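You operate a simulated robot arm through the tools that you are given. There is no shell and no other tool.

The job below is to be done with a simulated robot arm. You get a single attempt, and the scene is never put back.

JOB
Jog the ragged pile in the mesh unit square.
Fine: lever free, pile stop to the length on the pile ticket, lever clamped, jog till the check shows SQUARE.

Only the result counts: the job must be done as asked and must still hold three seconds after the hand-in. Knocking over, shifting, dropping, spilling or breaking anything else fails it.

ROBOT AND FRAMES
A 6-joint arm with a two-finger gripper on a trunk, on a base that drives. Base frame: it is fixed to the floor where the robot stands at the start and does not move with it; the origin is under the middle of the robot, x ahead of it, y to its left, z up. Lengths are in mm, angles in rad, forces in N, time in s.
Its first joint turns from -2.897 to 2.897 rad. Places, roughly: end stop slider [1400, -1000, 800]; jogger key [800, 200, 900]; mesh unit [1100, 600, 1000]; offset dial [1100, -600, 700]; pile stop lever [800, 0, 900]; pile stop slider [900, 700, 1000]; pile ticket [800, 100, 700]; remote key [1100, -200, 900]; slip cassette [1250, -1000, 750]; stand wheel [1000, -300, 500]. Payload 2.54 kg.
Tool frame: the origin (TCP) lies between the finger pads and is the grasp point; the fingertips stand 30 mm ahead of it; z points along the fingers, y is the line along which they close. Largest opening 116 mm; the body of the gripper starts 95 mm behind the TCP.
Orientation is that of the tool frame in the base frame, as a unit quaternion [w, x, y, z]. With the fingers straight down and closing along the base's y, the tool's x points along the base's -x, its y along +y and its z along -z.

CONTROLS
- The arm moves only by the tool servo_tool. Its argument "plan" is a list that holds one entry, the list of rows, each a list of 7 numbers: the shift along the tool's x, y, z in cm, then the turn, a rotation vector about the tool's x, y, z in rad, then the closure, from 0 (fully open) to 1 (shut). In form: [[[dx, dy, dz, rx, ry, rz, grip], ...]]. A call has 1 to 20 rows; each row shifts and turns the commanded pose from where the row before left it, along the tool's axes as they then stand. Rows are played at 5 a second. More than 50 mm and 0.15 rad between two rows, or a gripper value outside its range, and nothing of the call is played. A pose out of reach is approached as far as the arm can. The call stops where the force on the tool passes 90 N (or 10 N more than at its start, if that is more) or the arm is blocked; 0.2 s more then pass. The fingers move at their own pace (about 72 mm/s each) and stop on an object; they squeeze with about 32 N. The grip force told is the motor's: it shows also when the fingers shut on nothing. Time passes only in rows, and 0.2 s behind the last, so rows that do not move let the fingers close. The reply holds the time, the measured pose of the TCP, the force on the tool along the base axes, the opening and the grip force, in the units named above and with some noise, with the torque about the TCP (base axes, N m) and any sound that the robot's microphone picked up.
- Cameras (640 x 400 px; columns grow to the right, rows downward): "scene" is now at [-27.8, 138.4, 1419.4]; the picture's right is [-0.15, -0.99, 0.00], its down [-0.47, 0.07, -0.88] and it looks along [0.87, -0.13, -0.47] (base axes); focal length 261 px, centre (320, 200). "wrist" rides on the gripper at [69, -15, -122] in the tool frame; the picture's right is [0.21, 0.98, 0.00], its down [-0.83, 0.18, -0.53] and it looks along [-0.52, 0.11, 0.85] (tool axes); focal length 251 px, centre (320, 200).
- capture(camera): a new picture of that camera. It takes no simulated time.
- roll_base(legs): drives the robot by 1 to 6 legs, each [ahead, left, turn to the left] in mm, mm and rad, along the robot's own axes; the way and the turn of a leg run together, so that a leg with both is an arc; at most 1500 mm and 3.142 rad a leg. The arm and the cameras ride along, it lands a little off, and it stops where it bumps. It gives what a move gives.
- head_to(pan, tilt): turns the head with the scene camera to pan (to the left, within 2.094 rad either way) and tilt (down, from -0.506 to 1.204), counted from straight ahead of the robot. It gives what a move gives.
- measure_at(camera, pixels): for up to 12 pixels [column, row] of the newest picture of that camera ("zoom" is the newest enlarged one), the place [x, y, z] in the base frame of the surface seen there, good to about 2 mm. It takes no simulated time.
- close_up(camera, box): a new picture of the part [left, top, right, bottom] of that camera's present view, enlarged. It takes no simulated time.
- hand_in(): hands the job in; it is judged then, once.

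Open the gripper and draw the arm clear of the work before you hand the job in, unless the task says otherwise.

The tools are called after ">>>" by a JSON object that holds its "op" and its "data". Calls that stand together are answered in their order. servo_tool: Moves the arm, as the interface text tells. Its arguments: {"type":"object","properties":{"plan":{"type":"array","items":{"type":"array","items":{"type":"array","items":{"type":"number"}}}}},"required":["plan"]} The other tools are called the same way: roll_base (legs) drives the base; head_to (pan, tilt) turns the head that bears the scene camera; capture (camera) takes a picture; measure_at (camera, pixels) gives the place of the surface under pixels of a picture; close_up (camera, box) takes an enlarged picture of a part of a camera's view; hand_in () hands the job in.

At the start:

```text
time: 0.0
tool_pos: [675.8, 41.6, 1207.0]
tool_rot: [0.0, -0.001, 1.0, 0.0]
force: [0.1, 0.5, 0.6]
moment: [-0.01, -0.02, 0.03]
finger_gap: 116.1
gripper_force: 0.0
robot x, y, heading: [1.2, -0.8, 0.006]
head pan, tilt: [-0.154, 0.494]
```

scene: 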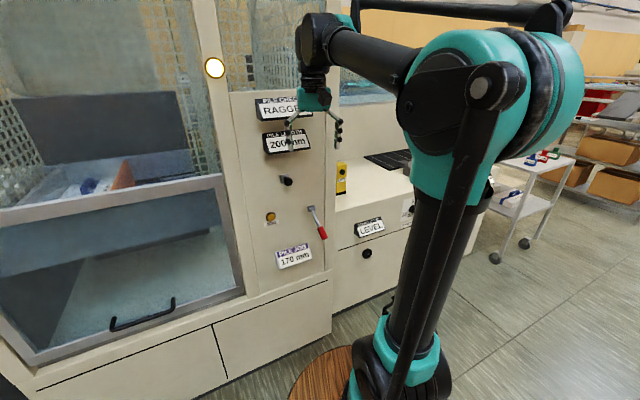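
wrist: 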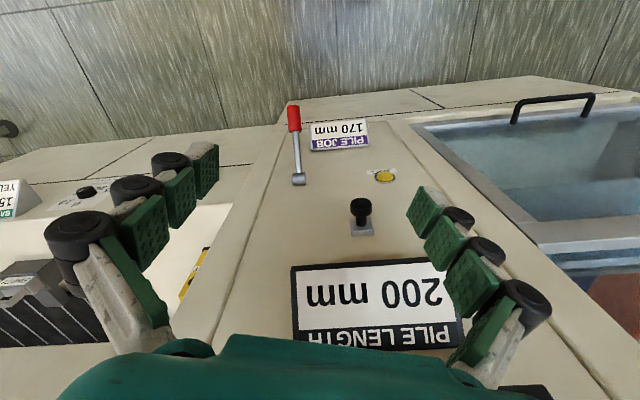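

The scene shows the panel with PILE CHECK "RAGGED" (285,108), PILE LENGTH 200 mm (287,142), a knob (286,181), yellow button (270,217), lever with red grip (318,225), and the ticket PILE JOB 170 mm (293,255). I take close-ups to read these in detail.

>>> {"op": "close_up", "data": {"camera": "scene", "box": [225, 80, 345, 280]}}

>>> {"op": "close_up", "data": {"camera": "scene", "box": [0, 30, 240, 350]}}

>>> {"op": "close_up", "data": {"camera": "wrist", "box": [260, 80, 480, 360]}}

```text
2.00 times, centred on (285, 180) of scene
```

zoom: 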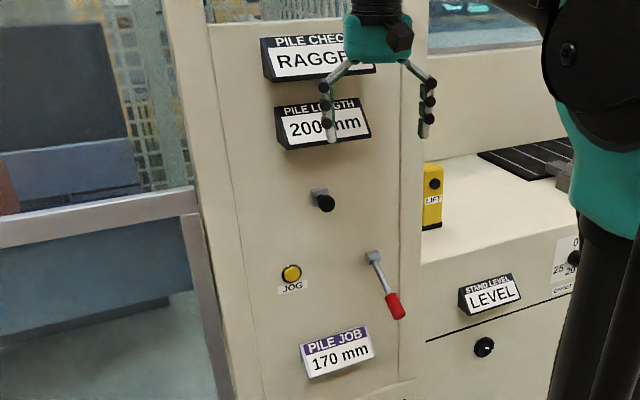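

```text
1.25 times, centred on (120, 190) of scene
```

zoom: 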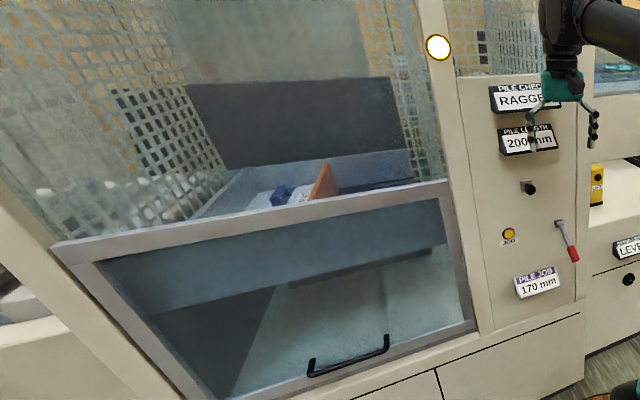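

```text
1.43 times, centred on (370, 220) of wrist
```

zoom: 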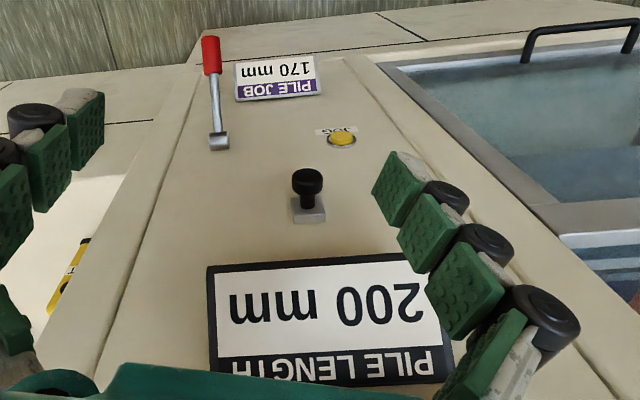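

I measure the panel features, then turn the head left to view the mesh unit and its pile stop slider.

>>> {"op": "measure_at", "data": {"camera": "scene", "pixels": [[287, 181], [270, 217], [310, 210], [322, 234], [293, 258], [270, 143], [214, 68], [140, 315], [250, 240], [90, 190], [120, 175], [80, 207]]}}

>>> {"op": "head_to", "data": {"pan": 0.6, "tilt": 0.5}}

>>> {"op": "capture", "data": {"camera": "scene"}}

```text
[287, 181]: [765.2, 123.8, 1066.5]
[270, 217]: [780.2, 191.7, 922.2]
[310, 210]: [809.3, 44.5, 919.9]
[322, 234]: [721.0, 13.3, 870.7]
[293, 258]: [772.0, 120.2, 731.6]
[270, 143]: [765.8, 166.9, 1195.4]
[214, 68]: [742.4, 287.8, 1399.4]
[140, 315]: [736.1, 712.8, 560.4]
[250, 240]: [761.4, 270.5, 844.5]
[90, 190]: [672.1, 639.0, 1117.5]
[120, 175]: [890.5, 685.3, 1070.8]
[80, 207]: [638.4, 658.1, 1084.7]
```

```text
time: 1.1
tool_pos: [675.8, 43.2, 1205.8]
tool_rot: [0.0, 0.0, 1.0, 0.0]
force: [0.9, -0.6, -0.2]
moment: [0.01, -0.01, -0.01]
finger_gap: 116.0
gripper_force: 0.0
robot x, y, heading: [-0.2, 1.2, -0.004]
head pan, tilt: [0.6, 0.499]
```

```text
taken
```

scene: 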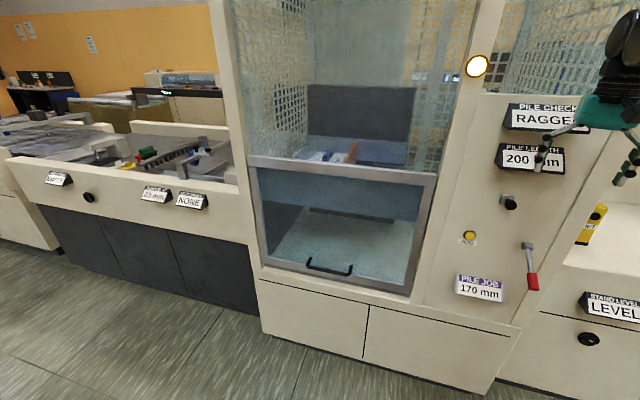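

>>> {"op": "close_up", "data": {"camera": "scene", "box": [240, 60, 440, 185]}}

>>> {"op": "close_up", "data": {"camera": "scene", "box": [240, 150, 440, 300]}}

>>> {"op": "close_up", "data": {"camera": "scene", "box": [430, 90, 640, 310]}}

```text
3.20 times, centred on (340, 122) of scene
```

zoom: 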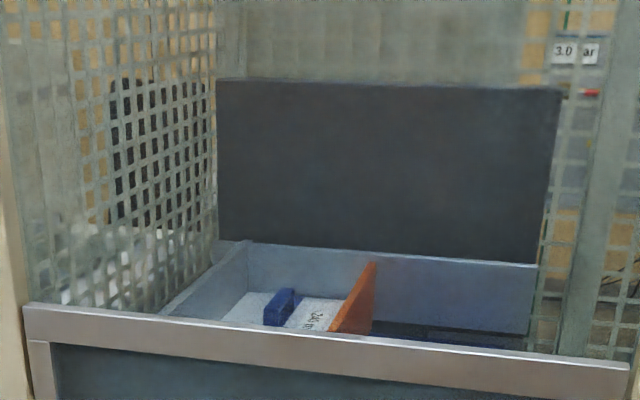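

```text
2.67 times, centred on (340, 225) of scene
```

zoom: 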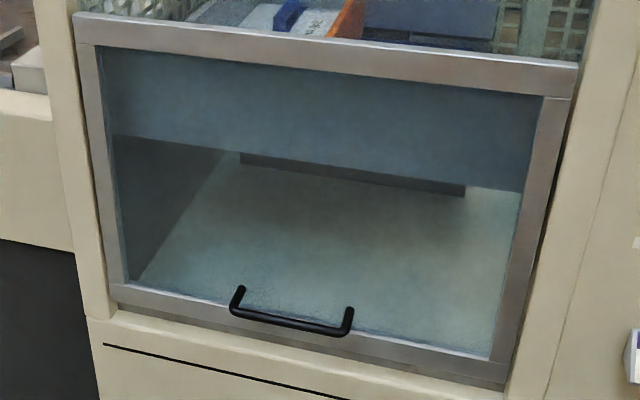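

```text
1.82 times, centred on (535, 200) of scene
```

zoom: 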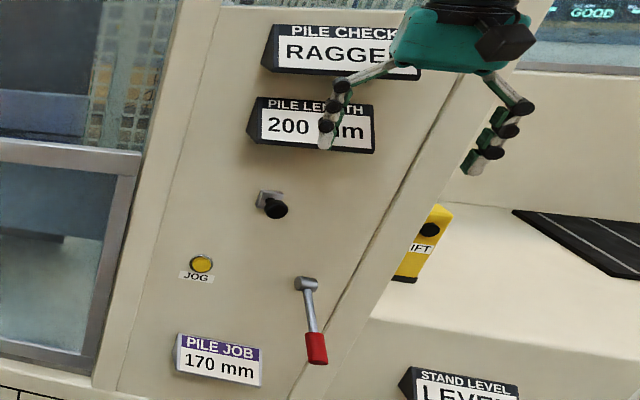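

The sash in front of the mesh unit spans (250,160)-(435,295), and the orange stop plate at (350,152) sits in a tray behind it. I measure the geometry of the sash, tray and stop.

>>> {"op": "measure_at", "data": {"camera": "scene", "pixels": [[253, 162], [340, 173], [430, 182], [265, 258], [340, 280], [405, 293], [330, 268], [312, 262], [350, 270], [330, 200], [330, 240], [443, 240]]}}

>>> {"op": "measure_at", "data": {"camera": "scene", "pixels": [[350, 150], [355, 146], [330, 152], [338, 157], [318, 152], [326, 156], [380, 150], [400, 165], [360, 110], [400, 100], [270, 100], [420, 100]]}}

>>> {"op": "measure_at", "data": {"camera": "scene", "pixels": [[470, 66], [477, 66], [511, 204], [505, 200], [469, 238], [526, 245], [532, 285], [529, 262], [490, 200], [440, 200], [480, 290], [300, 150]]}}

```text
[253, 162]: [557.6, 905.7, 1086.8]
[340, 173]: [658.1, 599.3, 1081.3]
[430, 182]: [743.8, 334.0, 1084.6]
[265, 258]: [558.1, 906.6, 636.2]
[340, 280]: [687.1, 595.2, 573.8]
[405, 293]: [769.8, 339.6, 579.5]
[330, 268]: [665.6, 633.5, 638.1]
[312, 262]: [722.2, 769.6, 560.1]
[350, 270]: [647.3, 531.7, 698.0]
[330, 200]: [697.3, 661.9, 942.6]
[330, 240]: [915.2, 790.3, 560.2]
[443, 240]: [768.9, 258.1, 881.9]
```

```text
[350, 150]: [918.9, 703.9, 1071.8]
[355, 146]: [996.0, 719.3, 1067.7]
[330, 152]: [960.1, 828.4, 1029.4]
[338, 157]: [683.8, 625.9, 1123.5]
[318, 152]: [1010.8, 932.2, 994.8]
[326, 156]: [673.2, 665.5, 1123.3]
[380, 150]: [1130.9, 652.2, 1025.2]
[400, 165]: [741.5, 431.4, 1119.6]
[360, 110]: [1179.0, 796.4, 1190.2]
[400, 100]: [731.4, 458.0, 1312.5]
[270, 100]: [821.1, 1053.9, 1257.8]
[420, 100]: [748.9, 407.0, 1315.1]
```

```text
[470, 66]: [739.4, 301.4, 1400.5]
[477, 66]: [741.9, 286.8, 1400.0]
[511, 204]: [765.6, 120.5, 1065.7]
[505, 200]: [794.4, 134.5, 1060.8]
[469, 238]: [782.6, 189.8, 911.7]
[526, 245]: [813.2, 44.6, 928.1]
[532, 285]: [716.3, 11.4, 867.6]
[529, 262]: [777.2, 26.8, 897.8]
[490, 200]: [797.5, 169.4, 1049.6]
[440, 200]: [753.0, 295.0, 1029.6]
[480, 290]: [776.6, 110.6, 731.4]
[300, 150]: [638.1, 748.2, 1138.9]
```

The unit's front is yawed about 0.32 rad; the sash glass is at depth ~811 mm along its normal, with the tray behind it. I turn the robot to face it squarely, then look again before shifting left.

>>> {"op": "roll_base", "data": {"legs": [[0, 0, 0.318], [0, 390, 0]]}}

>>> {"op": "head_to", "data": {"pan": 0.0, "tilt": 0.5}}

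>>> {"op": "capture", "data": {"camera": "scene"}}

>>> {"op": "capture", "data": {"camera": "wrist"}}

```text
time: 4.6
tool_pos: [505.2, 624.9, 1206.2]
tool_rot: [0.0, -0.158, 0.987, 0.0]
force: [-0.9, -0.4, -0.1]
moment: [0.0, 0.0, -0.02]
finger_gap: 116.1
gripper_force: 0.1
robot x, y, heading: [-121.9, 373.4, 0.32]
head pan, tilt: [0.6, 0.499]
```

```text
time: 5.6
tool_pos: [506.8, 625.3, 1207.5]
tool_rot: [0.0, -0.158, 0.987, 0.001]
force: [-0.1, 1.4, -0.2]
moment: [0.02, -0.02, 0.01]
finger_gap: 115.9
gripper_force: 0.0
robot x, y, heading: [-125.1, 372.8, 0.32]
head pan, tilt: [0.0, 0.499]
```

```text
taken
```

scene: 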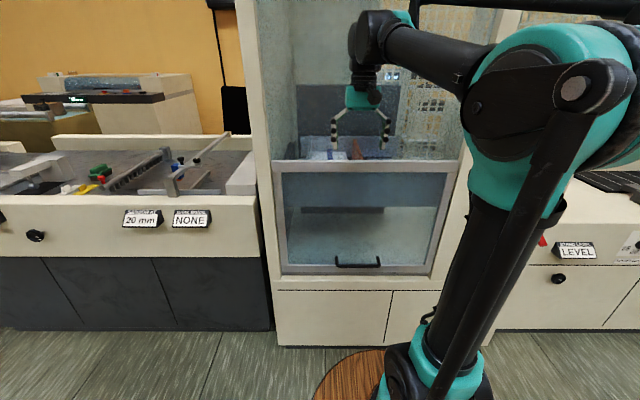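

```text
taken
```

wrist: 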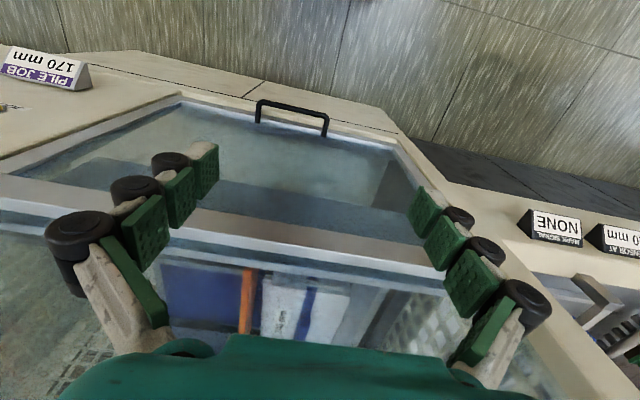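

The wrist view shows the tray (160-350, 260-340) with the orange stop at (246,300). I zoom in and measure for anything (glass or mesh) over the upper opening.

>>> {"op": "close_up", "data": {"camera": "wrist", "box": [140, 240, 400, 360]}}

>>> {"op": "measure_at", "data": {"camera": "wrist", "pixels": [[200, 290], [246, 300], [246, 275], [246, 325], [225, 320], [290, 310], [310, 300], [325, 320], [370, 290], [300, 265], [300, 252], [420, 310]]}}

>>> {"op": "close_up", "data": {"camera": "scene", "box": [260, 60, 480, 200]}}

```text
2.46 times, centred on (270, 300) of wrist
```

zoom: 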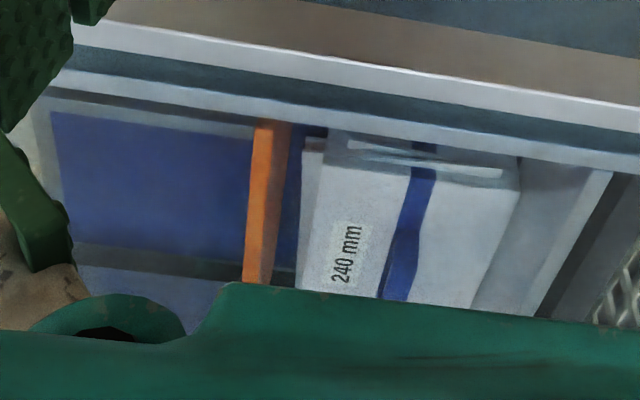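

```text
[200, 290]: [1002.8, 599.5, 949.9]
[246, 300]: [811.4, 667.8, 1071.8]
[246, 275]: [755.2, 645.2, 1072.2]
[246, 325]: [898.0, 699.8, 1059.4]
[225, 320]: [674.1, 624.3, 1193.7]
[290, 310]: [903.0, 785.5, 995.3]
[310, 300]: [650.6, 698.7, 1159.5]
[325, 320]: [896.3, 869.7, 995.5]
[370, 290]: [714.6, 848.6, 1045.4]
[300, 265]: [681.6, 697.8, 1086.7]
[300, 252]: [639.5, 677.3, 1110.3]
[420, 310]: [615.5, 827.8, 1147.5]
```

```text
2.86 times, centred on (370, 130) of scene
```

zoom: 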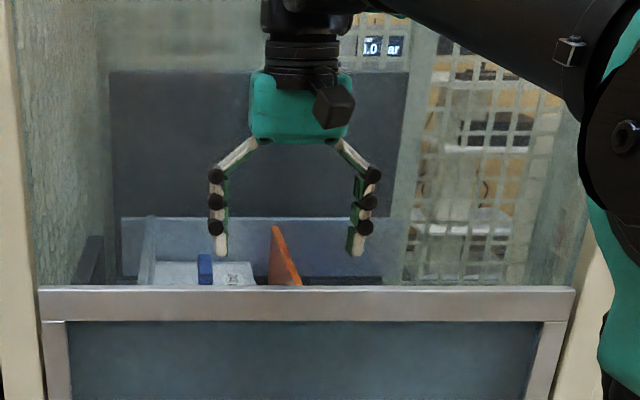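

A see-through layer (mesh or glass) appears at depth ~838 above the sash. I measure the handle and sash from the current square-on view.

>>> {"op": "close_up", "data": {"camera": "scene", "box": [260, 150, 480, 290]}}

>>> {"op": "measure_at", "data": {"camera": "scene", "pixels": [[338, 262], [350, 265], [365, 265], [378, 263], [337, 257], [379, 258], [300, 268], [300, 272], [360, 270], [420, 270], [350, 283], [278, 200]]}}

>>> {"op": "measure_at", "data": {"camera": "scene", "pixels": [[300, 162], [360, 162], [440, 165], [300, 173], [360, 173], [290, 175], [330, 185], [330, 203], [330, 210], [270, 210], [455, 200], [450, 190]]}}

```text
2.86 times, centred on (370, 220) of scene
```

zoom: 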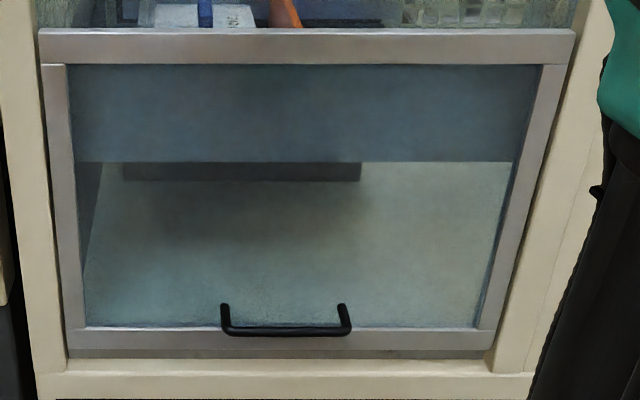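

```text
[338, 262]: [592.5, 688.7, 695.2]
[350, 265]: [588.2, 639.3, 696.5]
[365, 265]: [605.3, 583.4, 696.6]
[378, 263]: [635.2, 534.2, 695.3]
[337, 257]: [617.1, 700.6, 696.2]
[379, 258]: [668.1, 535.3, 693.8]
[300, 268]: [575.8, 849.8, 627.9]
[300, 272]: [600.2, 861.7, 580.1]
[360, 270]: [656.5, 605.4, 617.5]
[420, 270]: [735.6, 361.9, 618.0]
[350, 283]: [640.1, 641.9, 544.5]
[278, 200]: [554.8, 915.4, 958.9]
```

```text
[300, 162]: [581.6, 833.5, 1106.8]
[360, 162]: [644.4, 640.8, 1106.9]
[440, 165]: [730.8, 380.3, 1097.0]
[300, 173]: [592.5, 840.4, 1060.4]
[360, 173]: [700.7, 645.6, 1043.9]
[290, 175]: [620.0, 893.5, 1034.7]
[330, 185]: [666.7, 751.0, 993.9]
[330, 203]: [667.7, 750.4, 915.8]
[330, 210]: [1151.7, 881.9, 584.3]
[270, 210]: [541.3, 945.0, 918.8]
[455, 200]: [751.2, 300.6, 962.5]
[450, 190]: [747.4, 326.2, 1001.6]
```

Handle bar lies at depth ~759, z≈695. I pitch the wrist up so its camera looks horizontally at the upper opening to see whether mesh or glass closes it.

>>> {"op": "servo_tool", "data": {"plan": [[[0, 0, 0, 0, -0.14, 0, 0], [0, 0, 0, 0, -0.14, 0, 0], [0, 0, 0, 0, -0.14, 0, 0], [0, 0, 0, 0, -0.14, 0, 0], [0, 0, 0, 0, -0.14, 0, 0], [0, 0, 0, 0, -0.14, 0, 0]]]}}

>>> {"op": "capture", "data": {"camera": "wrist"}}

```text
time: 7.0
tool_pos: [506.1, 626.2, 1207.5]
tool_rot: [0.404, -0.145, 0.901, 0.065]
force: [0.1, -0.1, -0.6]
moment: [-0.02, 0.01, 0.02]
finger_gap: 116.0
gripper_force: 0.0
robot x, y, heading: [-119.4, 370.6, 0.317]
head pan, tilt: [0.0, 0.499]
```

```text
taken
```

wrist: 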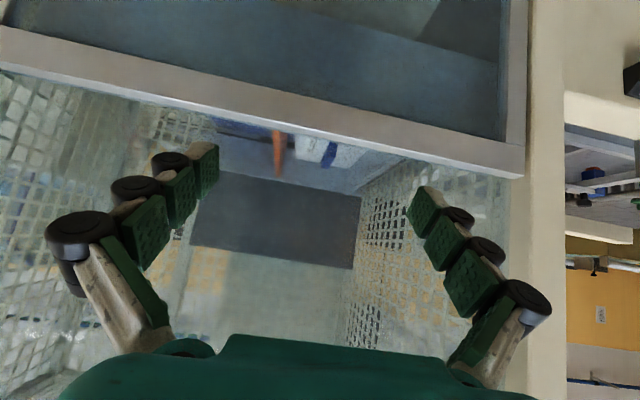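

The picture is upside down: sash rail across the top, and the side meshes clearly visible. I zoom into the centre to see whether a front mesh is present.

>>> {"op": "close_up", "data": {"camera": "wrist", "box": [190, 110, 430, 260]}}

>>> {"op": "measure_at", "data": {"camera": "wrist", "pixels": [[250, 200], [280, 210], [310, 230], [330, 220], [260, 240], [300, 280], [330, 300], [30, 200], [60, 300], [380, 300], [280, 150], [180, 250]]}}

```text
2.67 times, centred on (310, 185) of wrist
```

zoom: 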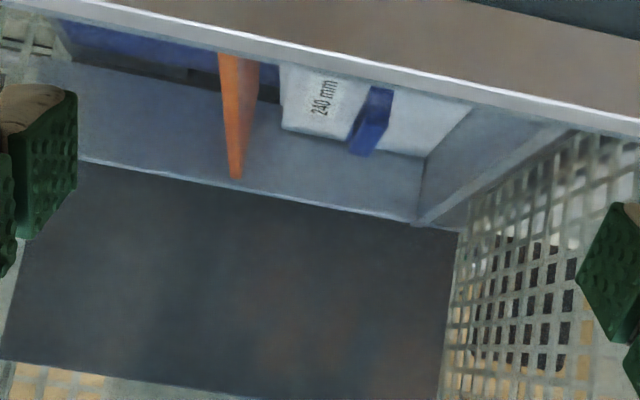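

```text
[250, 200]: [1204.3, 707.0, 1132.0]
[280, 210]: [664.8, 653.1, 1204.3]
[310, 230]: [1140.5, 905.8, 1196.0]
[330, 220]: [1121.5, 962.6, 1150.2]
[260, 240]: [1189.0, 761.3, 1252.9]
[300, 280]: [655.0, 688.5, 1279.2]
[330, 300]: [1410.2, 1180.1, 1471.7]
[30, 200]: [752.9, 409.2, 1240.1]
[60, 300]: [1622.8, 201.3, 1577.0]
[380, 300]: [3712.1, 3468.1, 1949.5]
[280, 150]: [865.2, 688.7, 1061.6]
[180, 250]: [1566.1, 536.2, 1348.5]
```

Some pixels return a plane at depth ~838 and some pass through, so there may be a see-through pane. I tilt the head up to see the top of the unit, and measure more points, including tray walls.

>>> {"op": "measure_at", "data": {"camera": "wrist", "pixels": [[280, 174], [240, 165], [350, 190], [340, 193], [262, 150], [290, 145], [325, 155], [310, 152], [220, 150], [380, 172], [275, 140], [275, 170]]}}

>>> {"op": "head_to", "data": {"pan": 0.15, "tilt": -0.1}}

>>> {"op": "capture", "data": {"camera": "scene"}}

```text
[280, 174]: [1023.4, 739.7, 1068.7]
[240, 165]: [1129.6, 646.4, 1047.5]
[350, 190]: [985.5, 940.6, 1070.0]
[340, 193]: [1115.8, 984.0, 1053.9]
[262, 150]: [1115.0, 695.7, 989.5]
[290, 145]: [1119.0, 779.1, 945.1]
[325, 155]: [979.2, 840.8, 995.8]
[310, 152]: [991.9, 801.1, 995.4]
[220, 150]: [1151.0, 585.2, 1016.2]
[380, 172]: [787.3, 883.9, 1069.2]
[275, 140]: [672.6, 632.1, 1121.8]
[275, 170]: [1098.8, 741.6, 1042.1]
```

```text
time: 8.0
tool_pos: [507.1, 625.9, 1207.7]
tool_rot: [0.402, -0.144, 0.902, 0.063]
force: [-0.7, -0.1, 0.0]
moment: [-0.01, 0.01, 0.0]
finger_gap: 115.8
gripper_force: 0.0
robot x, y, heading: [-119.5, 372.0, 0.315]
head pan, tilt: [0.15, -0.099]
```

```text
taken
```

scene: 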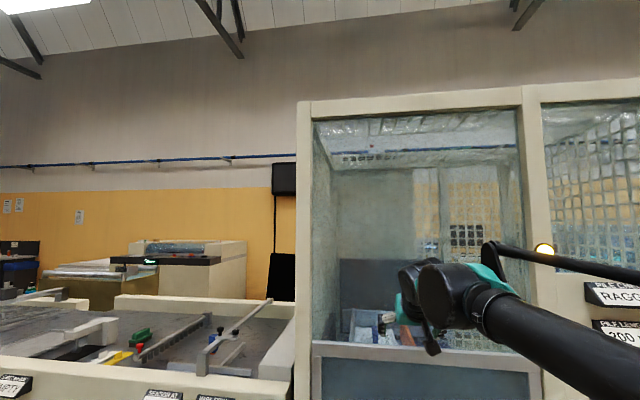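

>>> {"op": "close_up", "data": {"camera": "scene", "box": [290, 80, 640, 300]}}

>>> {"op": "close_up", "data": {"camera": "scene", "box": [300, 260, 460, 370]}}

>>> {"op": "measure_at", "data": {"camera": "scene", "pixels": [[350, 200], [370, 200], [390, 200], [350, 240], [370, 240], [390, 240], [400, 160], [420, 160], [440, 160], [340, 160], [480, 130], [360, 130]]}}

>>> {"op": "measure_at", "data": {"camera": "scene", "pixels": [[313, 110], [420, 104], [420, 98], [540, 250], [530, 200], [600, 200], [620, 220], [580, 190], [330, 300], [335, 280], [325, 250], [510, 140]]}}

```text
1.82 times, centred on (465, 190) of scene
```

zoom: 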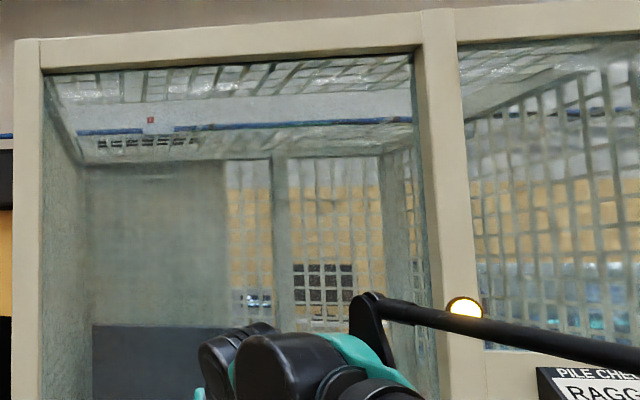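

```text
3.64 times, centred on (380, 315) of scene
```

zoom: 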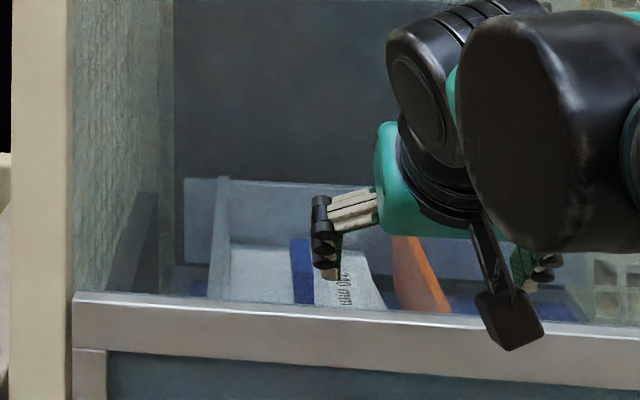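

```text
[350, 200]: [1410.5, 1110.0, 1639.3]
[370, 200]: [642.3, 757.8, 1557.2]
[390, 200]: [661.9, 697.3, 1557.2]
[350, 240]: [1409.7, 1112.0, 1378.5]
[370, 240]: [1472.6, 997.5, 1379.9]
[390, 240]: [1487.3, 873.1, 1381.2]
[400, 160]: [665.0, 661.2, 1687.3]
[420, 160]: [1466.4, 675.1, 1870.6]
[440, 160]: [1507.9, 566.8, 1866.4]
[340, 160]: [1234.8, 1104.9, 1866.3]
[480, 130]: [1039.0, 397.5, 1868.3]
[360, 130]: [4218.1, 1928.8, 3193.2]
```

```text
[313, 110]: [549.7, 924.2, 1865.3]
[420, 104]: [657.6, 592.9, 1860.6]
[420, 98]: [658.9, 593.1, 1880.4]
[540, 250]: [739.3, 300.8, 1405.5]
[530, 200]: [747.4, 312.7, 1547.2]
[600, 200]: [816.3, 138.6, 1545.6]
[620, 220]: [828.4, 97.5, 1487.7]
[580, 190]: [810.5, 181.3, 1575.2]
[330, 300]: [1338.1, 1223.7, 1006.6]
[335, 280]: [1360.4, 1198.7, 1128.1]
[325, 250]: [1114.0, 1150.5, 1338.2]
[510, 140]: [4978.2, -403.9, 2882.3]
```

The upper opening seems to have a tinted pane, with an opaque fascia at depth ~869 behind the sash glass. I lower the wrist camera to look in horizontally through the lower glass.

>>> {"op": "servo_tool", "data": {"plan": [[[2.0, 0, -2.2, 0, 0, 0, 0], [2.0, 0, -2.2, 0, 0, 0, 0], [3.7, 0, 3.3, 0, 0, 0, 0], [3.7, 0, 3.3, 0, 0, 0, 0], [3.7, 0, 3.3, 0, 0, 0, 0], [3.7, 0, 3.3, 0, 0, 0, 0], [3.7, 0, 3.3, 0, 0, 0, 0], [3.7, 0, 3.3, 0, 0, 0, 0]]]}}

>>> {"op": "capture", "data": {"camera": "wrist"}}

>>> {"op": "head_to", "data": {"pan": -0.1, "tilt": 0.45}}

>>> {"op": "capture", "data": {"camera": "scene"}}

```text
time: 9.8
tool_pos: [447.5, 604.3, 905.6]
tool_rot: [0.402, -0.145, 0.902, 0.065]
force: [0.0, -0.9, 0.3]
moment: [0.02, 0.0, 0.03]
finger_gap: 115.9
gripper_force: 0.0
robot x, y, heading: [-122.6, 371.1, 0.319]
head pan, tilt: [0.15, -0.099]
```

```text
taken
```

wrist: 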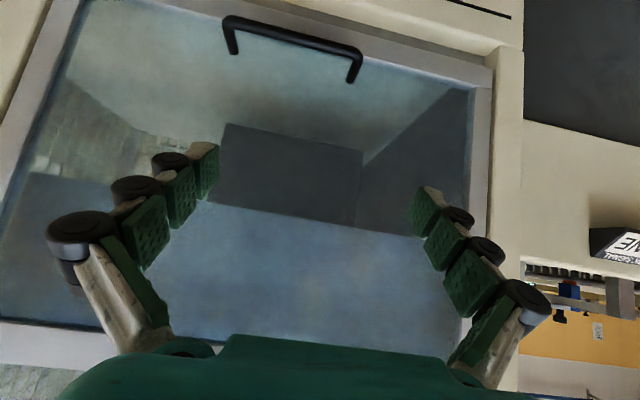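

```text
time: 10.7
tool_pos: [449.8, 606.4, 906.4]
tool_rot: [0.401, -0.144, 0.902, 0.065]
force: [0.6, 0.1, 0.3]
moment: [0.0, 0.03, -0.03]
finger_gap: 116.3
gripper_force: 0.1
robot x, y, heading: [-120.2, 371.5, 0.32]
head pan, tilt: [-0.099, 0.45]
```

```text
taken
```

scene: 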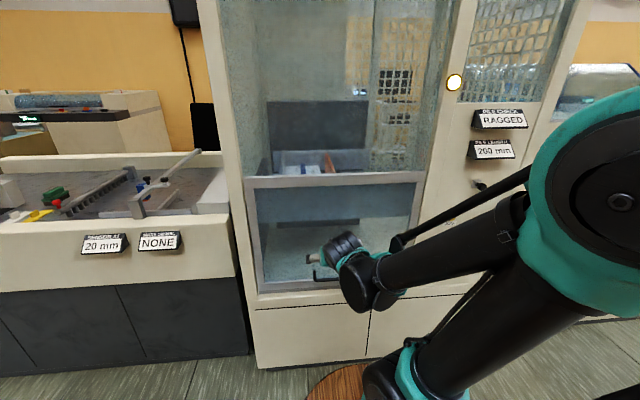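

The view shows the fascia is the tray's opaque front, so I will try the sash by its handle (black bar at wrist (290,40), i.e. depth 759, z 695). I rotate the tool to point ahead with the fingers closing vertically.

>>> {"op": "servo_tool", "data": {"plan": [[[0, 0, 0, 0, -0.146, 0, 0], [0, 0, 0, 0, -0.146, 0, 0], [0, 0, 0, 0, -0.146, 0, 0], [0, 0, 0, 0, -0.146, 0, 0], [0, 0, 0, 0, -0.147, 0, 0], [0, 0, 0, 0, 0, 0.1428, 0], [0, 0, 0, 0, 0, 0.1428, 0], [0, 0, 0, 0, 0, 0.1428, 0], [0, 0, 0, 0, 0, 0.1428, 0], [0, 0, 0, 0, 0, 0.1428, 0], [0, 0, 0, 0, 0, 0.1428, 0], [0, 0, 0, 0, 0, 0.1428, 0], [0, 0, 0, 0, 0, 0.1428, 0], [0, 0, 0, 0, 0, 0.1428, 0], [0, 0, 0, 0, 0, 0.1428, 0], [0, 0, 0, 0, 0, 0.1428, 0]]]}}

>>> {"op": "capture", "data": {"camera": "wrist"}}

>>> {"op": "capture", "data": {"camera": "scene"}}

```text
time: 14.1
tool_pos: [465.9, 599.3, 1005.3]
tool_rot: [0.406, 0.416, 0.591, 0.559]
force: [-0.4, 0.1, -0.3]
moment: [0.01, 0.03, 0.04]
finger_gap: 115.9
gripper_force: 0.0
out of reach, approached as far as the arm can: row 3, 4, 5, 16
robot x, y, heading: [-121.6, 372.7, 0.32]
head pan, tilt: [-0.099, 0.45]
```

```text
taken
```

wrist: 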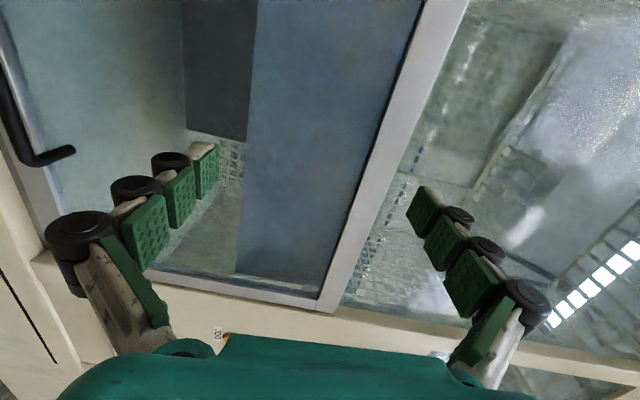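

```text
taken
```

scene: 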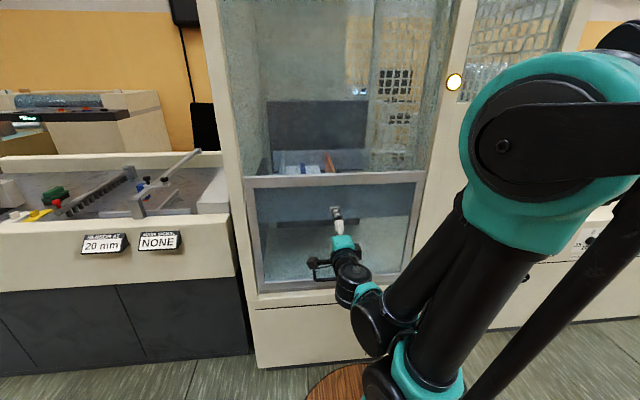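

The tool now points ahead, but the arm was too folded here. Before backing the base off, I look around behind on both sides for clearance.

>>> {"op": "head_to", "data": {"pan": 2.09, "tilt": 0.6}}

>>> {"op": "capture", "data": {"camera": "scene"}}

>>> {"op": "head_to", "data": {"pan": -2.09, "tilt": 0.6}}

>>> {"op": "capture", "data": {"camera": "scene"}}

```text
time: 16.2
tool_pos: [465.7, 600.7, 1003.9]
tool_rot: [0.407, 0.415, 0.591, 0.559]
force: [-1.0, -0.7, 0.4]
moment: [-0.02, 0.0, 0.02]
finger_gap: 116.1
gripper_force: 0.0
robot x, y, heading: [-122.6, 374.5, 0.312]
head pan, tilt: [2.089, 0.6]
```

```text
taken
```

scene: 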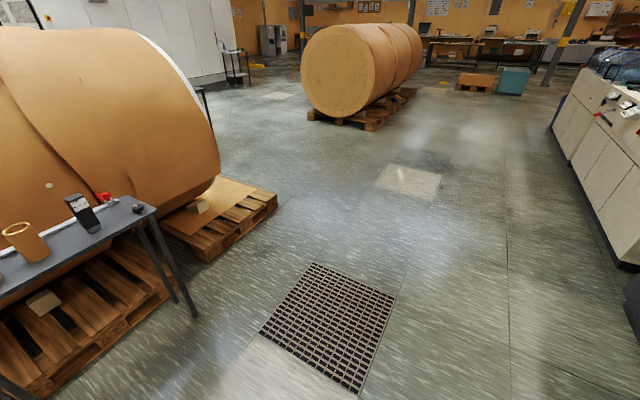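

```text
time: 19.6
tool_pos: [466.2, 600.6, 1004.0]
tool_rot: [0.407, 0.414, 0.591, 0.559]
force: [0.1, 0.1, 0.0]
moment: [0.01, -0.02, -0.01]
finger_gap: 116.0
gripper_force: 0.2
robot x, y, heading: [-118.6, 370.8, 0.319]
head pan, tilt: [-2.089, 0.6]
```

```text
taken
```

scene: 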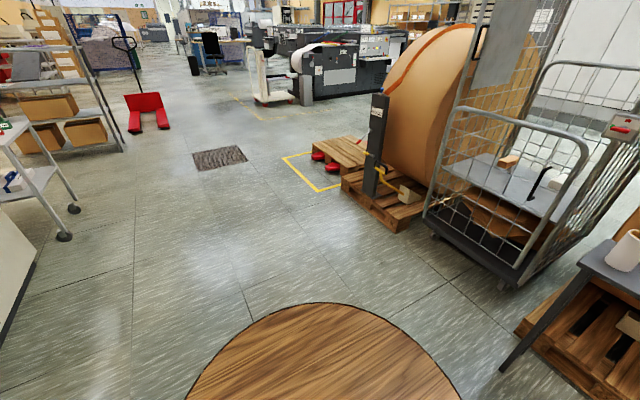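

I measure the table and cart behind to make sure there's room for backing up 200 mm.

>>> {"op": "measure_at", "data": {"camera": "scene", "pixels": [[500, 370], [590, 255], [510, 290], [525, 330], [630, 320], [320, 305], [200, 390], [460, 390]]}}

>>> {"op": "head_to", "data": {"pan": 2.09, "tilt": 0.9}}

>>> {"op": "capture", "data": {"camera": "scene"}}

>>> {"op": "measure_at", "data": {"camera": "scene", "pixels": [[150, 125], [190, 220], [60, 180], [20, 250], [100, 100], [160, 230]]}}

```text
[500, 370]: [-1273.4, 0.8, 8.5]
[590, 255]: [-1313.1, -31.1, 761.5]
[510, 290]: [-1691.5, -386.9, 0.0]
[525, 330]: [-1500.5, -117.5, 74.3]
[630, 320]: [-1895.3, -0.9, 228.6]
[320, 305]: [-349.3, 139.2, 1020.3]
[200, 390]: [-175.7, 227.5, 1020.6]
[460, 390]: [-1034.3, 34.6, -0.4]
```

```text
time: 23.0
tool_pos: [465.7, 599.6, 1004.5]
tool_rot: [0.407, 0.415, 0.592, 0.559]
force: [-0.1, 0.4, -0.4]
moment: [0.01, -0.05, 0.01]
finger_gap: 116.1
gripper_force: 0.0
robot x, y, heading: [-122.6, 373.1, 0.318]
head pan, tilt: [2.089, 0.901]
```

```text
taken
```

scene: 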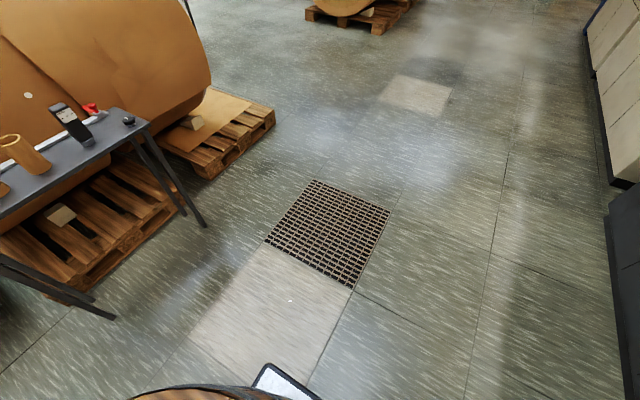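

```text
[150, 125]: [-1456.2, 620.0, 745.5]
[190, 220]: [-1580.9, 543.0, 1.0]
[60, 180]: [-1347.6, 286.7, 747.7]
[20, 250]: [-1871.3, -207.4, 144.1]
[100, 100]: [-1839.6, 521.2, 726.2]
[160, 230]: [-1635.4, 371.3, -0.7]
```

The table is over a metre behind, so backing 200 mm is safe. I back up and face the head forward again.

>>> {"op": "roll_base", "data": {"legs": [[-200, 0, 0]]}}

>>> {"op": "head_to", "data": {"pan": -0.1, "tilt": 0.5}}

>>> {"op": "servo_tool", "data": {"plan": [[[0, 0, 5, 0, 0, 0, 0], [0, 0, 5, 0, 0, 0, 0], [0, 0, 5, 0, 0, 0, 0], [0, 0, 5, 0, 0, 0, 0], [0, -5, 0, 0, 0, 0, 0], [0, -5, 0, 0, 0, 0, 0], [0, -5, 0, 0, 0, 0, 0], [0, -5, 0, 0, 0, 0, 0], [0, -5, 0, 0, 0, 0, 0], [0, -5, 0, 0, 0, 0, 0]]]}}

>>> {"op": "capture", "data": {"camera": "wrist"}}

>>> {"op": "capture", "data": {"camera": "scene"}}

```text
time: 24.6
tool_pos: [276.5, 535.3, 1004.9]
tool_rot: [0.408, 0.416, 0.59, 0.559]
force: [-0.5, -0.2, -0.1]
moment: [0.02, -0.01, -0.01]
finger_gap: 116.1
gripper_force: 0.1
robot x, y, heading: [-308.4, 309.2, 0.312]
head pan, tilt: [2.089, 0.901]
```

```text
time: 26.6
tool_pos: [276.9, 534.7, 1004.5]
tool_rot: [0.408, 0.417, 0.59, 0.558]
force: [-0.7, 0.2, -0.6]
moment: [0.0, 0.01, 0.03]
finger_gap: 115.9
gripper_force: 0.0
robot x, y, heading: [-312.3, 311.1, 0.313]
head pan, tilt: [-0.099, 0.499]
```

```text
time: 28.8
tool_pos: [563.4, 642.6, 878.5]
tool_rot: [0.408, 0.417, 0.59, 0.558]
force: [0.7, 0.4, 0.3]
moment: [0.01, -0.01, -0.01]
finger_gap: 115.9
gripper_force: 0.0
out of reach, approached as far as the arm can: row 6, 7, 8, 9, 10
robot x, y, heading: [-309.7, 310.3, 0.309]
head pan, tilt: [-0.099, 0.499]
```

```text
taken
```

wrist: 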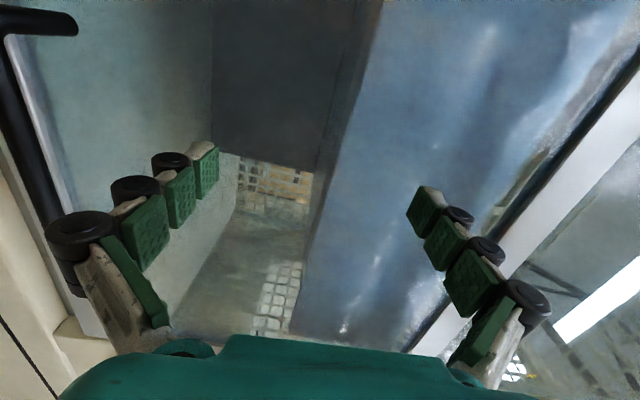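

```text
taken
```

scene: 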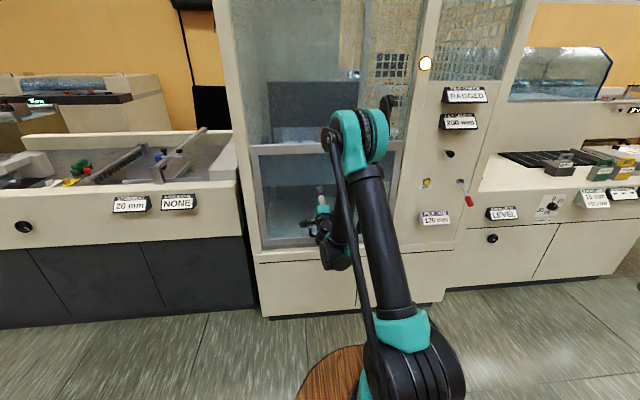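

The arm can't get a horizontal tool this low (its shoulder sits at about z 1020+). I retract and tilt the tool ~30° downward, then descend while watching the pose.

>>> {"op": "servo_tool", "data": {"plan": [[[0, 0, -5, 0, 0, 0, 0], [0, 0, -5, 0, 0, 0, 0], [0, 0, 0, 0.125, 0, 0, 0], [0, 0, 0, 0.125, 0, 0, 0], [0, 0, 0, 0.125, 0, 0, 0], [0, 0, 0, 0.125, 0, 0, 0]]]}}

```text
time: 30.2
tool_pos: [493.0, 628.1, 927.3]
tool_rot: [0.291, 0.504, 0.712, 0.394]
force: [-0.5, 0.0, 0.3]
moment: [-0.03, 0.0, 0.0]
finger_gap: 115.8
gripper_force: 0.1
out of reach, approached as far as the arm can: row 1, 2
robot x, y, heading: [-313.6, 306.1, 0.315]
head pan, tilt: [-0.099, 0.499]
```

Tilt succeeded (tool ~31° below horizontal). I descend 180 mm.

>>> {"op": "servo_tool", "data": {"plan": [[[0, -3.84, 2.35, 0, 0, 0, 0], [0, -3.84, 2.35, 0, 0, 0, 0], [0, -3.84, 2.35, 0, 0, 0, 0], [0, -3.84, 2.35, 0, 0, 0, 0]]]}}

>>> {"op": "capture", "data": {"camera": "wrist"}}

>>> {"op": "capture", "data": {"camera": "scene"}}

```text
time: 31.2
tool_pos: [511.5, 633.9, 771.1]
tool_rot: [0.292, 0.505, 0.711, 0.393]
force: [-0.2, 0.1, 0.5]
moment: [0.03, -0.01, -0.05]
finger_gap: 116.0
gripper_force: 0.0
out of reach, approached as far as the arm can: row 4
robot x, y, heading: [-311.6, 311.1, 0.315]
head pan, tilt: [-0.099, 0.499]
```

```text
taken
```

wrist: 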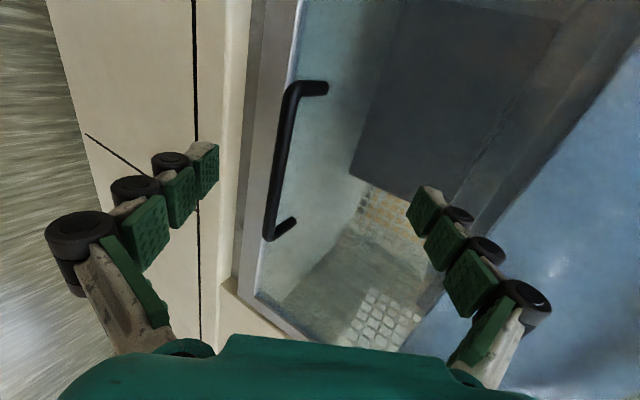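

```text
taken
```

scene: 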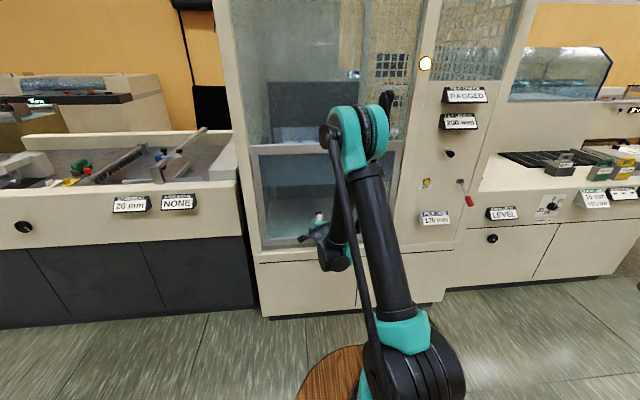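

The handle bar is now straight ahead of the fingers (wrist (285,160)). I tilt 0.25 rad further, shift right to the bar's middle, and pre-close to about 40 mm.

>>> {"op": "servo_tool", "data": {"plan": [[[-2.5, 0, 0, 0.125, 0, 0, 0.3], [-2.5, 0, 0, 0.125, 0, 0, 0.655], [0, 0, 0, 0, 0, 0, 0.655], [0, 0, 0, 0, 0, 0, 0.655]]]}}

>>> {"op": "capture", "data": {"camera": "wrist"}}

>>> {"op": "measure_at", "data": {"camera": "wrist", "pixels": [[285, 120], [275, 180], [290, 220], [320, 90], [330, 180], [245, 150]]}}

```text
time: 32.2
tool_pos: [527.2, 587.0, 773.0]
tool_rot: [0.227, 0.536, 0.755, 0.303]
force: [0.1, -0.1, -0.4]
moment: [0.02, 0.0, -0.01]
finger_gap: 39.8
gripper_force: 0.0
robot x, y, heading: [-307.9, 310.7, 0.313]
head pan, tilt: [-0.099, 0.499]
```

```text
taken
```

wrist: 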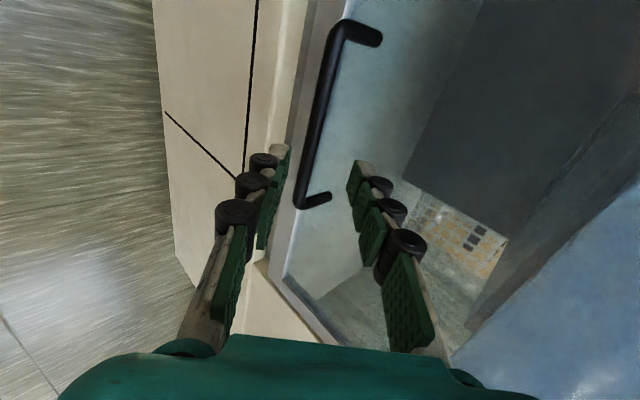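

```text
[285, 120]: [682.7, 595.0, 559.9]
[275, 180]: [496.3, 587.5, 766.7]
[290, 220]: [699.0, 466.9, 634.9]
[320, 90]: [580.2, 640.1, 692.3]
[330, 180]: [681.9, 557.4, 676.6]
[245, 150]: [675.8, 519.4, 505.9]
```

>>> {"op": "measure_at", "data": {"camera": "wrist", "pixels": [[315, 110], [318, 100], [312, 130], [305, 165], [326, 60], [313, 120], [309, 148], [370, 38], [325, 197]]}}

```text
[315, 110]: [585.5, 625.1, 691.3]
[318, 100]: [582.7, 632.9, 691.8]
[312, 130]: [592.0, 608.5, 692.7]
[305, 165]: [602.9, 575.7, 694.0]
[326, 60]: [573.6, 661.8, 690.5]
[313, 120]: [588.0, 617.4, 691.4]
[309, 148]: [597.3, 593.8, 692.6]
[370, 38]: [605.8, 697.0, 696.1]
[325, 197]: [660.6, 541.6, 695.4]
```

The bar centre is at depth ≈757, z ≈690. I advance 95 mm along the tool with a −7 mm lateral shift, then grip the bar.

>>> {"op": "servo_tool", "data": {"plan": [[[0, -0.7, 2.5, 0, 0, 0, 0.655], [0, 0, 2.5, 0, 0, 0, 0.655], [0, 0, 2.5, 0, 0, 0, 0.655], [0, 0, 2.0, 0, 0, 0, 0.655]]]}}

>>> {"op": "capture", "data": {"camera": "wrist"}}

```text
time: 33.2
tool_pos: [587.5, 608.0, 698.3]
tool_rot: [0.228, 0.537, 0.754, 0.303]
force: [0.4, -0.3, -0.7]
moment: [0.02, 0.02, 0.01]
finger_gap: 40.1
gripper_force: 0.1
robot x, y, heading: [-309.1, 310.9, 0.311]
head pan, tilt: [-0.099, 0.499]
```

```text
taken
```

wrist: 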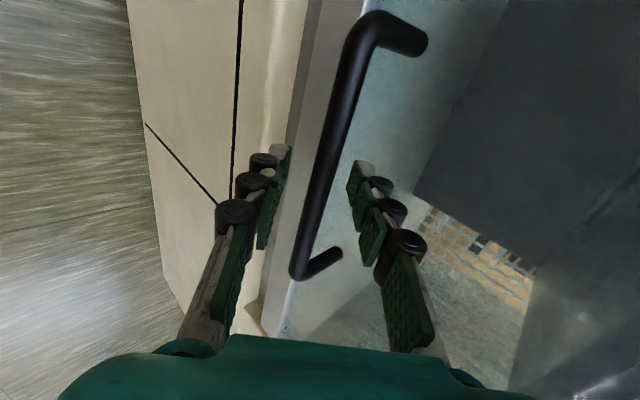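

The bar is between the fingers. I close the gripper, waiting in place.

>>> {"op": "servo_tool", "data": {"plan": [[[0, 0, 0, 0, 0, 0, 1], [0, 0, 0, 0, 0, 0, 1], [0, 0, 0, 0, 0, 0, 1]]]}}

>>> {"op": "servo_tool", "data": {"plan": [[[0, 0.7, -0.71, 0, 0, 0, 1], [0, 0.7, -0.71, 0, 0, 0, 1], [0, 0.7, -0.71, 0, 0, 0, 1]]]}}

>>> {"op": "capture", "data": {"camera": "wrist"}}

```text
time: 34.0
tool_pos: [589.1, 609.3, 699.0]
tool_rot: [0.227, 0.537, 0.753, 0.304]
force: [19.4, 6.8, 11.2]
moment: [0.66, -0.09, -0.48]
finger_gap: 12.7
gripper_force: 39.7
robot x, y, heading: [-310.6, 311.7, 0.311]
head pan, tilt: [-0.099, 0.499]
```

```text
time: 34.8
tool_pos: [587.4, 607.1, 729.2]
tool_rot: [0.227, 0.537, 0.754, 0.304]
force: [31.0, 9.7, -4.1]
moment: [0.6, -0.07, -0.51]
finger_gap: 12.9
gripper_force: 39.0
robot x, y, heading: [-312.0, 310.9, 0.313]
head pan, tilt: [-0.099, 0.499]
```

```text
taken
```

wrist: 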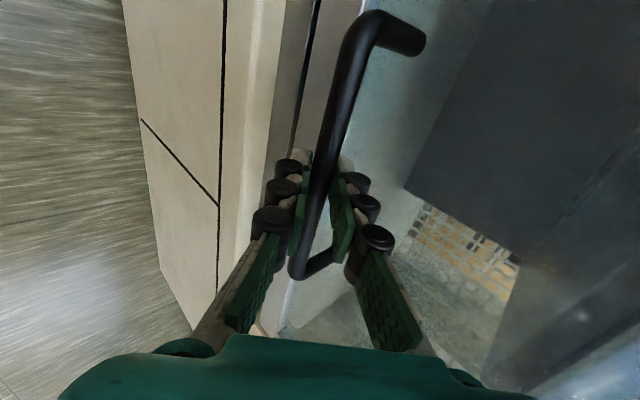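

The sash moves freely (dark gap opening under the rail, no vertical load). I continue raising it 200 mm.

>>> {"op": "servo_tool", "data": {"plan": [[[0, 2.95, -2.7, 0, 0, 0, 1], [0, 2.8, -2.86, 0, 0, 0, 1], [0, 2.8, -2.86, 0, 0, 0, 1], [0, 2.8, -2.86, 0, 0, 0, 1], [0, 2.8, -2.86, 0, 0, 0, 1]]]}}

>>> {"op": "capture", "data": {"camera": "scene"}}

>>> {"op": "capture", "data": {"camera": "wrist"}}

```text
time: 36.0
tool_pos: [586.7, 608.3, 932.1]
tool_rot: [0.228, 0.537, 0.753, 0.304]
force: [26.1, -16.6, 0.7]
moment: [0.26, -0.15, -0.84]
finger_gap: 13.0
gripper_force: 40.1
robot x, y, heading: [-311.0, 310.9, 0.317]
head pan, tilt: [-0.099, 0.499]
```

```text
taken
```

scene: 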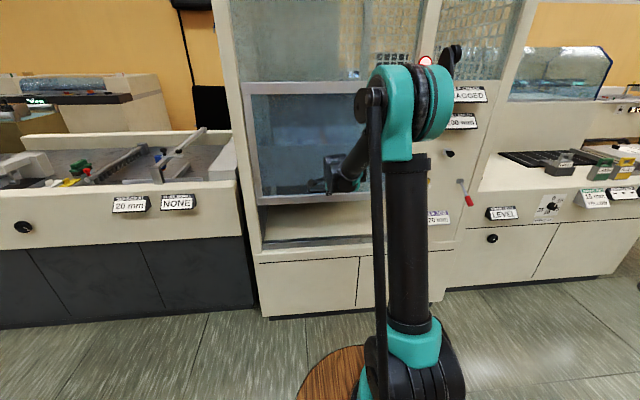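

```text
taken
```

wrist: 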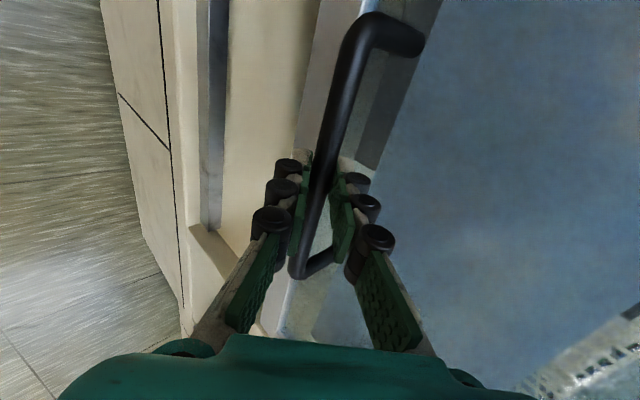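

The sash is rising and the lamp (424,62) went red, so it is an interlocked guard. I keep lifting.

>>> {"op": "servo_tool", "data": {"plan": [[[0, 2.8, -2.86, 0, 0, 0, 1], [0, 2.8, -2.86, 0, 0, 0, 1], [0, 2.8, -2.86, 0, 0, 0, 1], [0, 2.8, -2.86, 0, 0, 0, 1], [0, 2.8, -2.86, 0, 0, 0, 1], [0, 2.8, -2.86, 0, 0, 0, 1]]]}}

>>> {"op": "capture", "data": {"camera": "scene"}}

>>> {"op": "capture", "data": {"camera": "wrist"}}

```text
time: 37.4
tool_pos: [572.6, 613.6, 1154.9]
tool_rot: [0.218, 0.54, 0.758, 0.292]
force: [-77.6, -26.0, -14.1]
moment: [-0.57, 2.08, -0.95]
finger_gap: 7.0
gripper_force: 34.4
robot x, y, heading: [-313.8, 309.5, 0.317]
head pan, tilt: [-0.099, 0.499]
stopped in row 6: the force on the tool passed its limit at 146 N (the readings are from after the stop); the commanded pose is now the measured one
```

```text
taken
```

scene: 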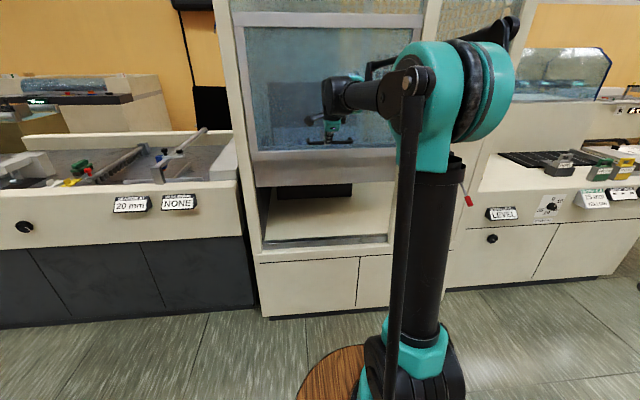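

```text
taken
```

wrist: 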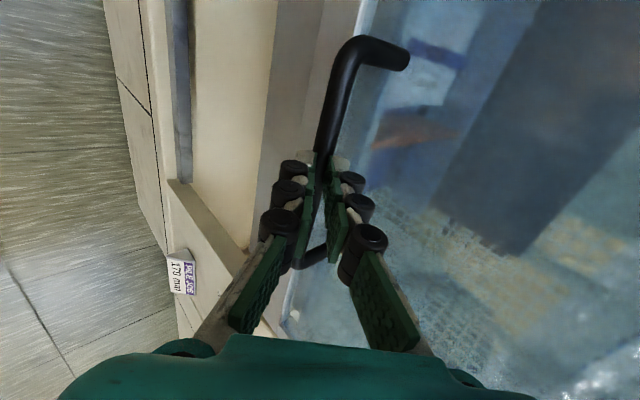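

The sash hit its upper stop at about handle z 1150. I zoom in to see what the opening looks like now.

>>> {"op": "close_up", "data": {"camera": "scene", "box": [220, 90, 440, 260]}}

>>> {"op": "measure_at", "data": {"camera": "scene", "pixels": [[290, 156], [290, 165], [290, 180], [290, 188], [280, 170], [340, 175], [320, 195], [320, 220], [300, 235], [270, 200], [280, 120], [300, 20]]}}

>>> {"op": "close_up", "data": {"camera": "scene", "box": [220, 0, 480, 160]}}

```text
2.35 times, centred on (330, 175) of scene
```

zoom: 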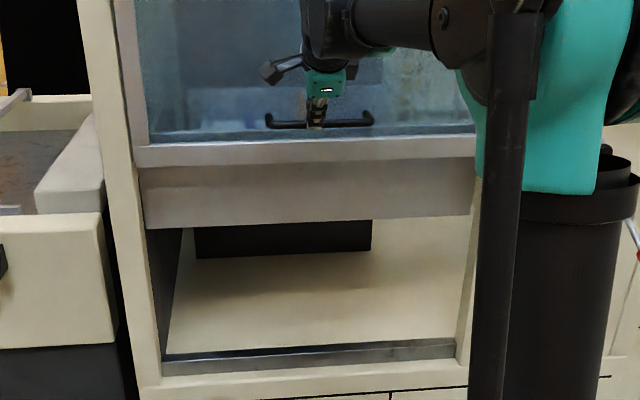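

```text
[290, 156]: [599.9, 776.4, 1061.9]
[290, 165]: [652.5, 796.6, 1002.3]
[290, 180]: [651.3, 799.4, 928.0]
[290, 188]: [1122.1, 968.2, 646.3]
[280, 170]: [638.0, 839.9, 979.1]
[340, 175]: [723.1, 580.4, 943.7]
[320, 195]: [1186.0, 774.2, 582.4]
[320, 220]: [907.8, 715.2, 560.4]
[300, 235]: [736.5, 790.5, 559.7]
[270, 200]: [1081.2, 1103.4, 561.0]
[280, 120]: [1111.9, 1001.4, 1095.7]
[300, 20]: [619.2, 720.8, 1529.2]
```

```text
2.46 times, centred on (350, 80) of scene
```

zoom: 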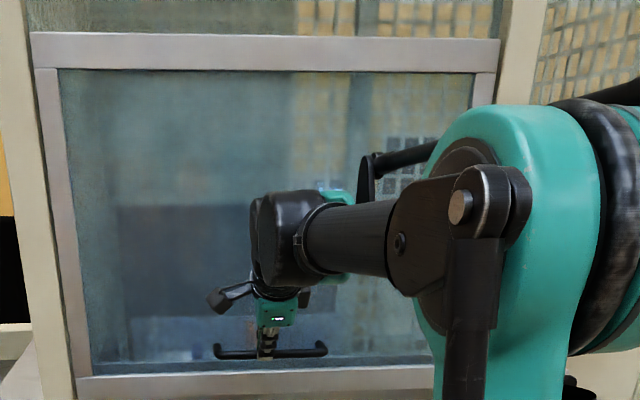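

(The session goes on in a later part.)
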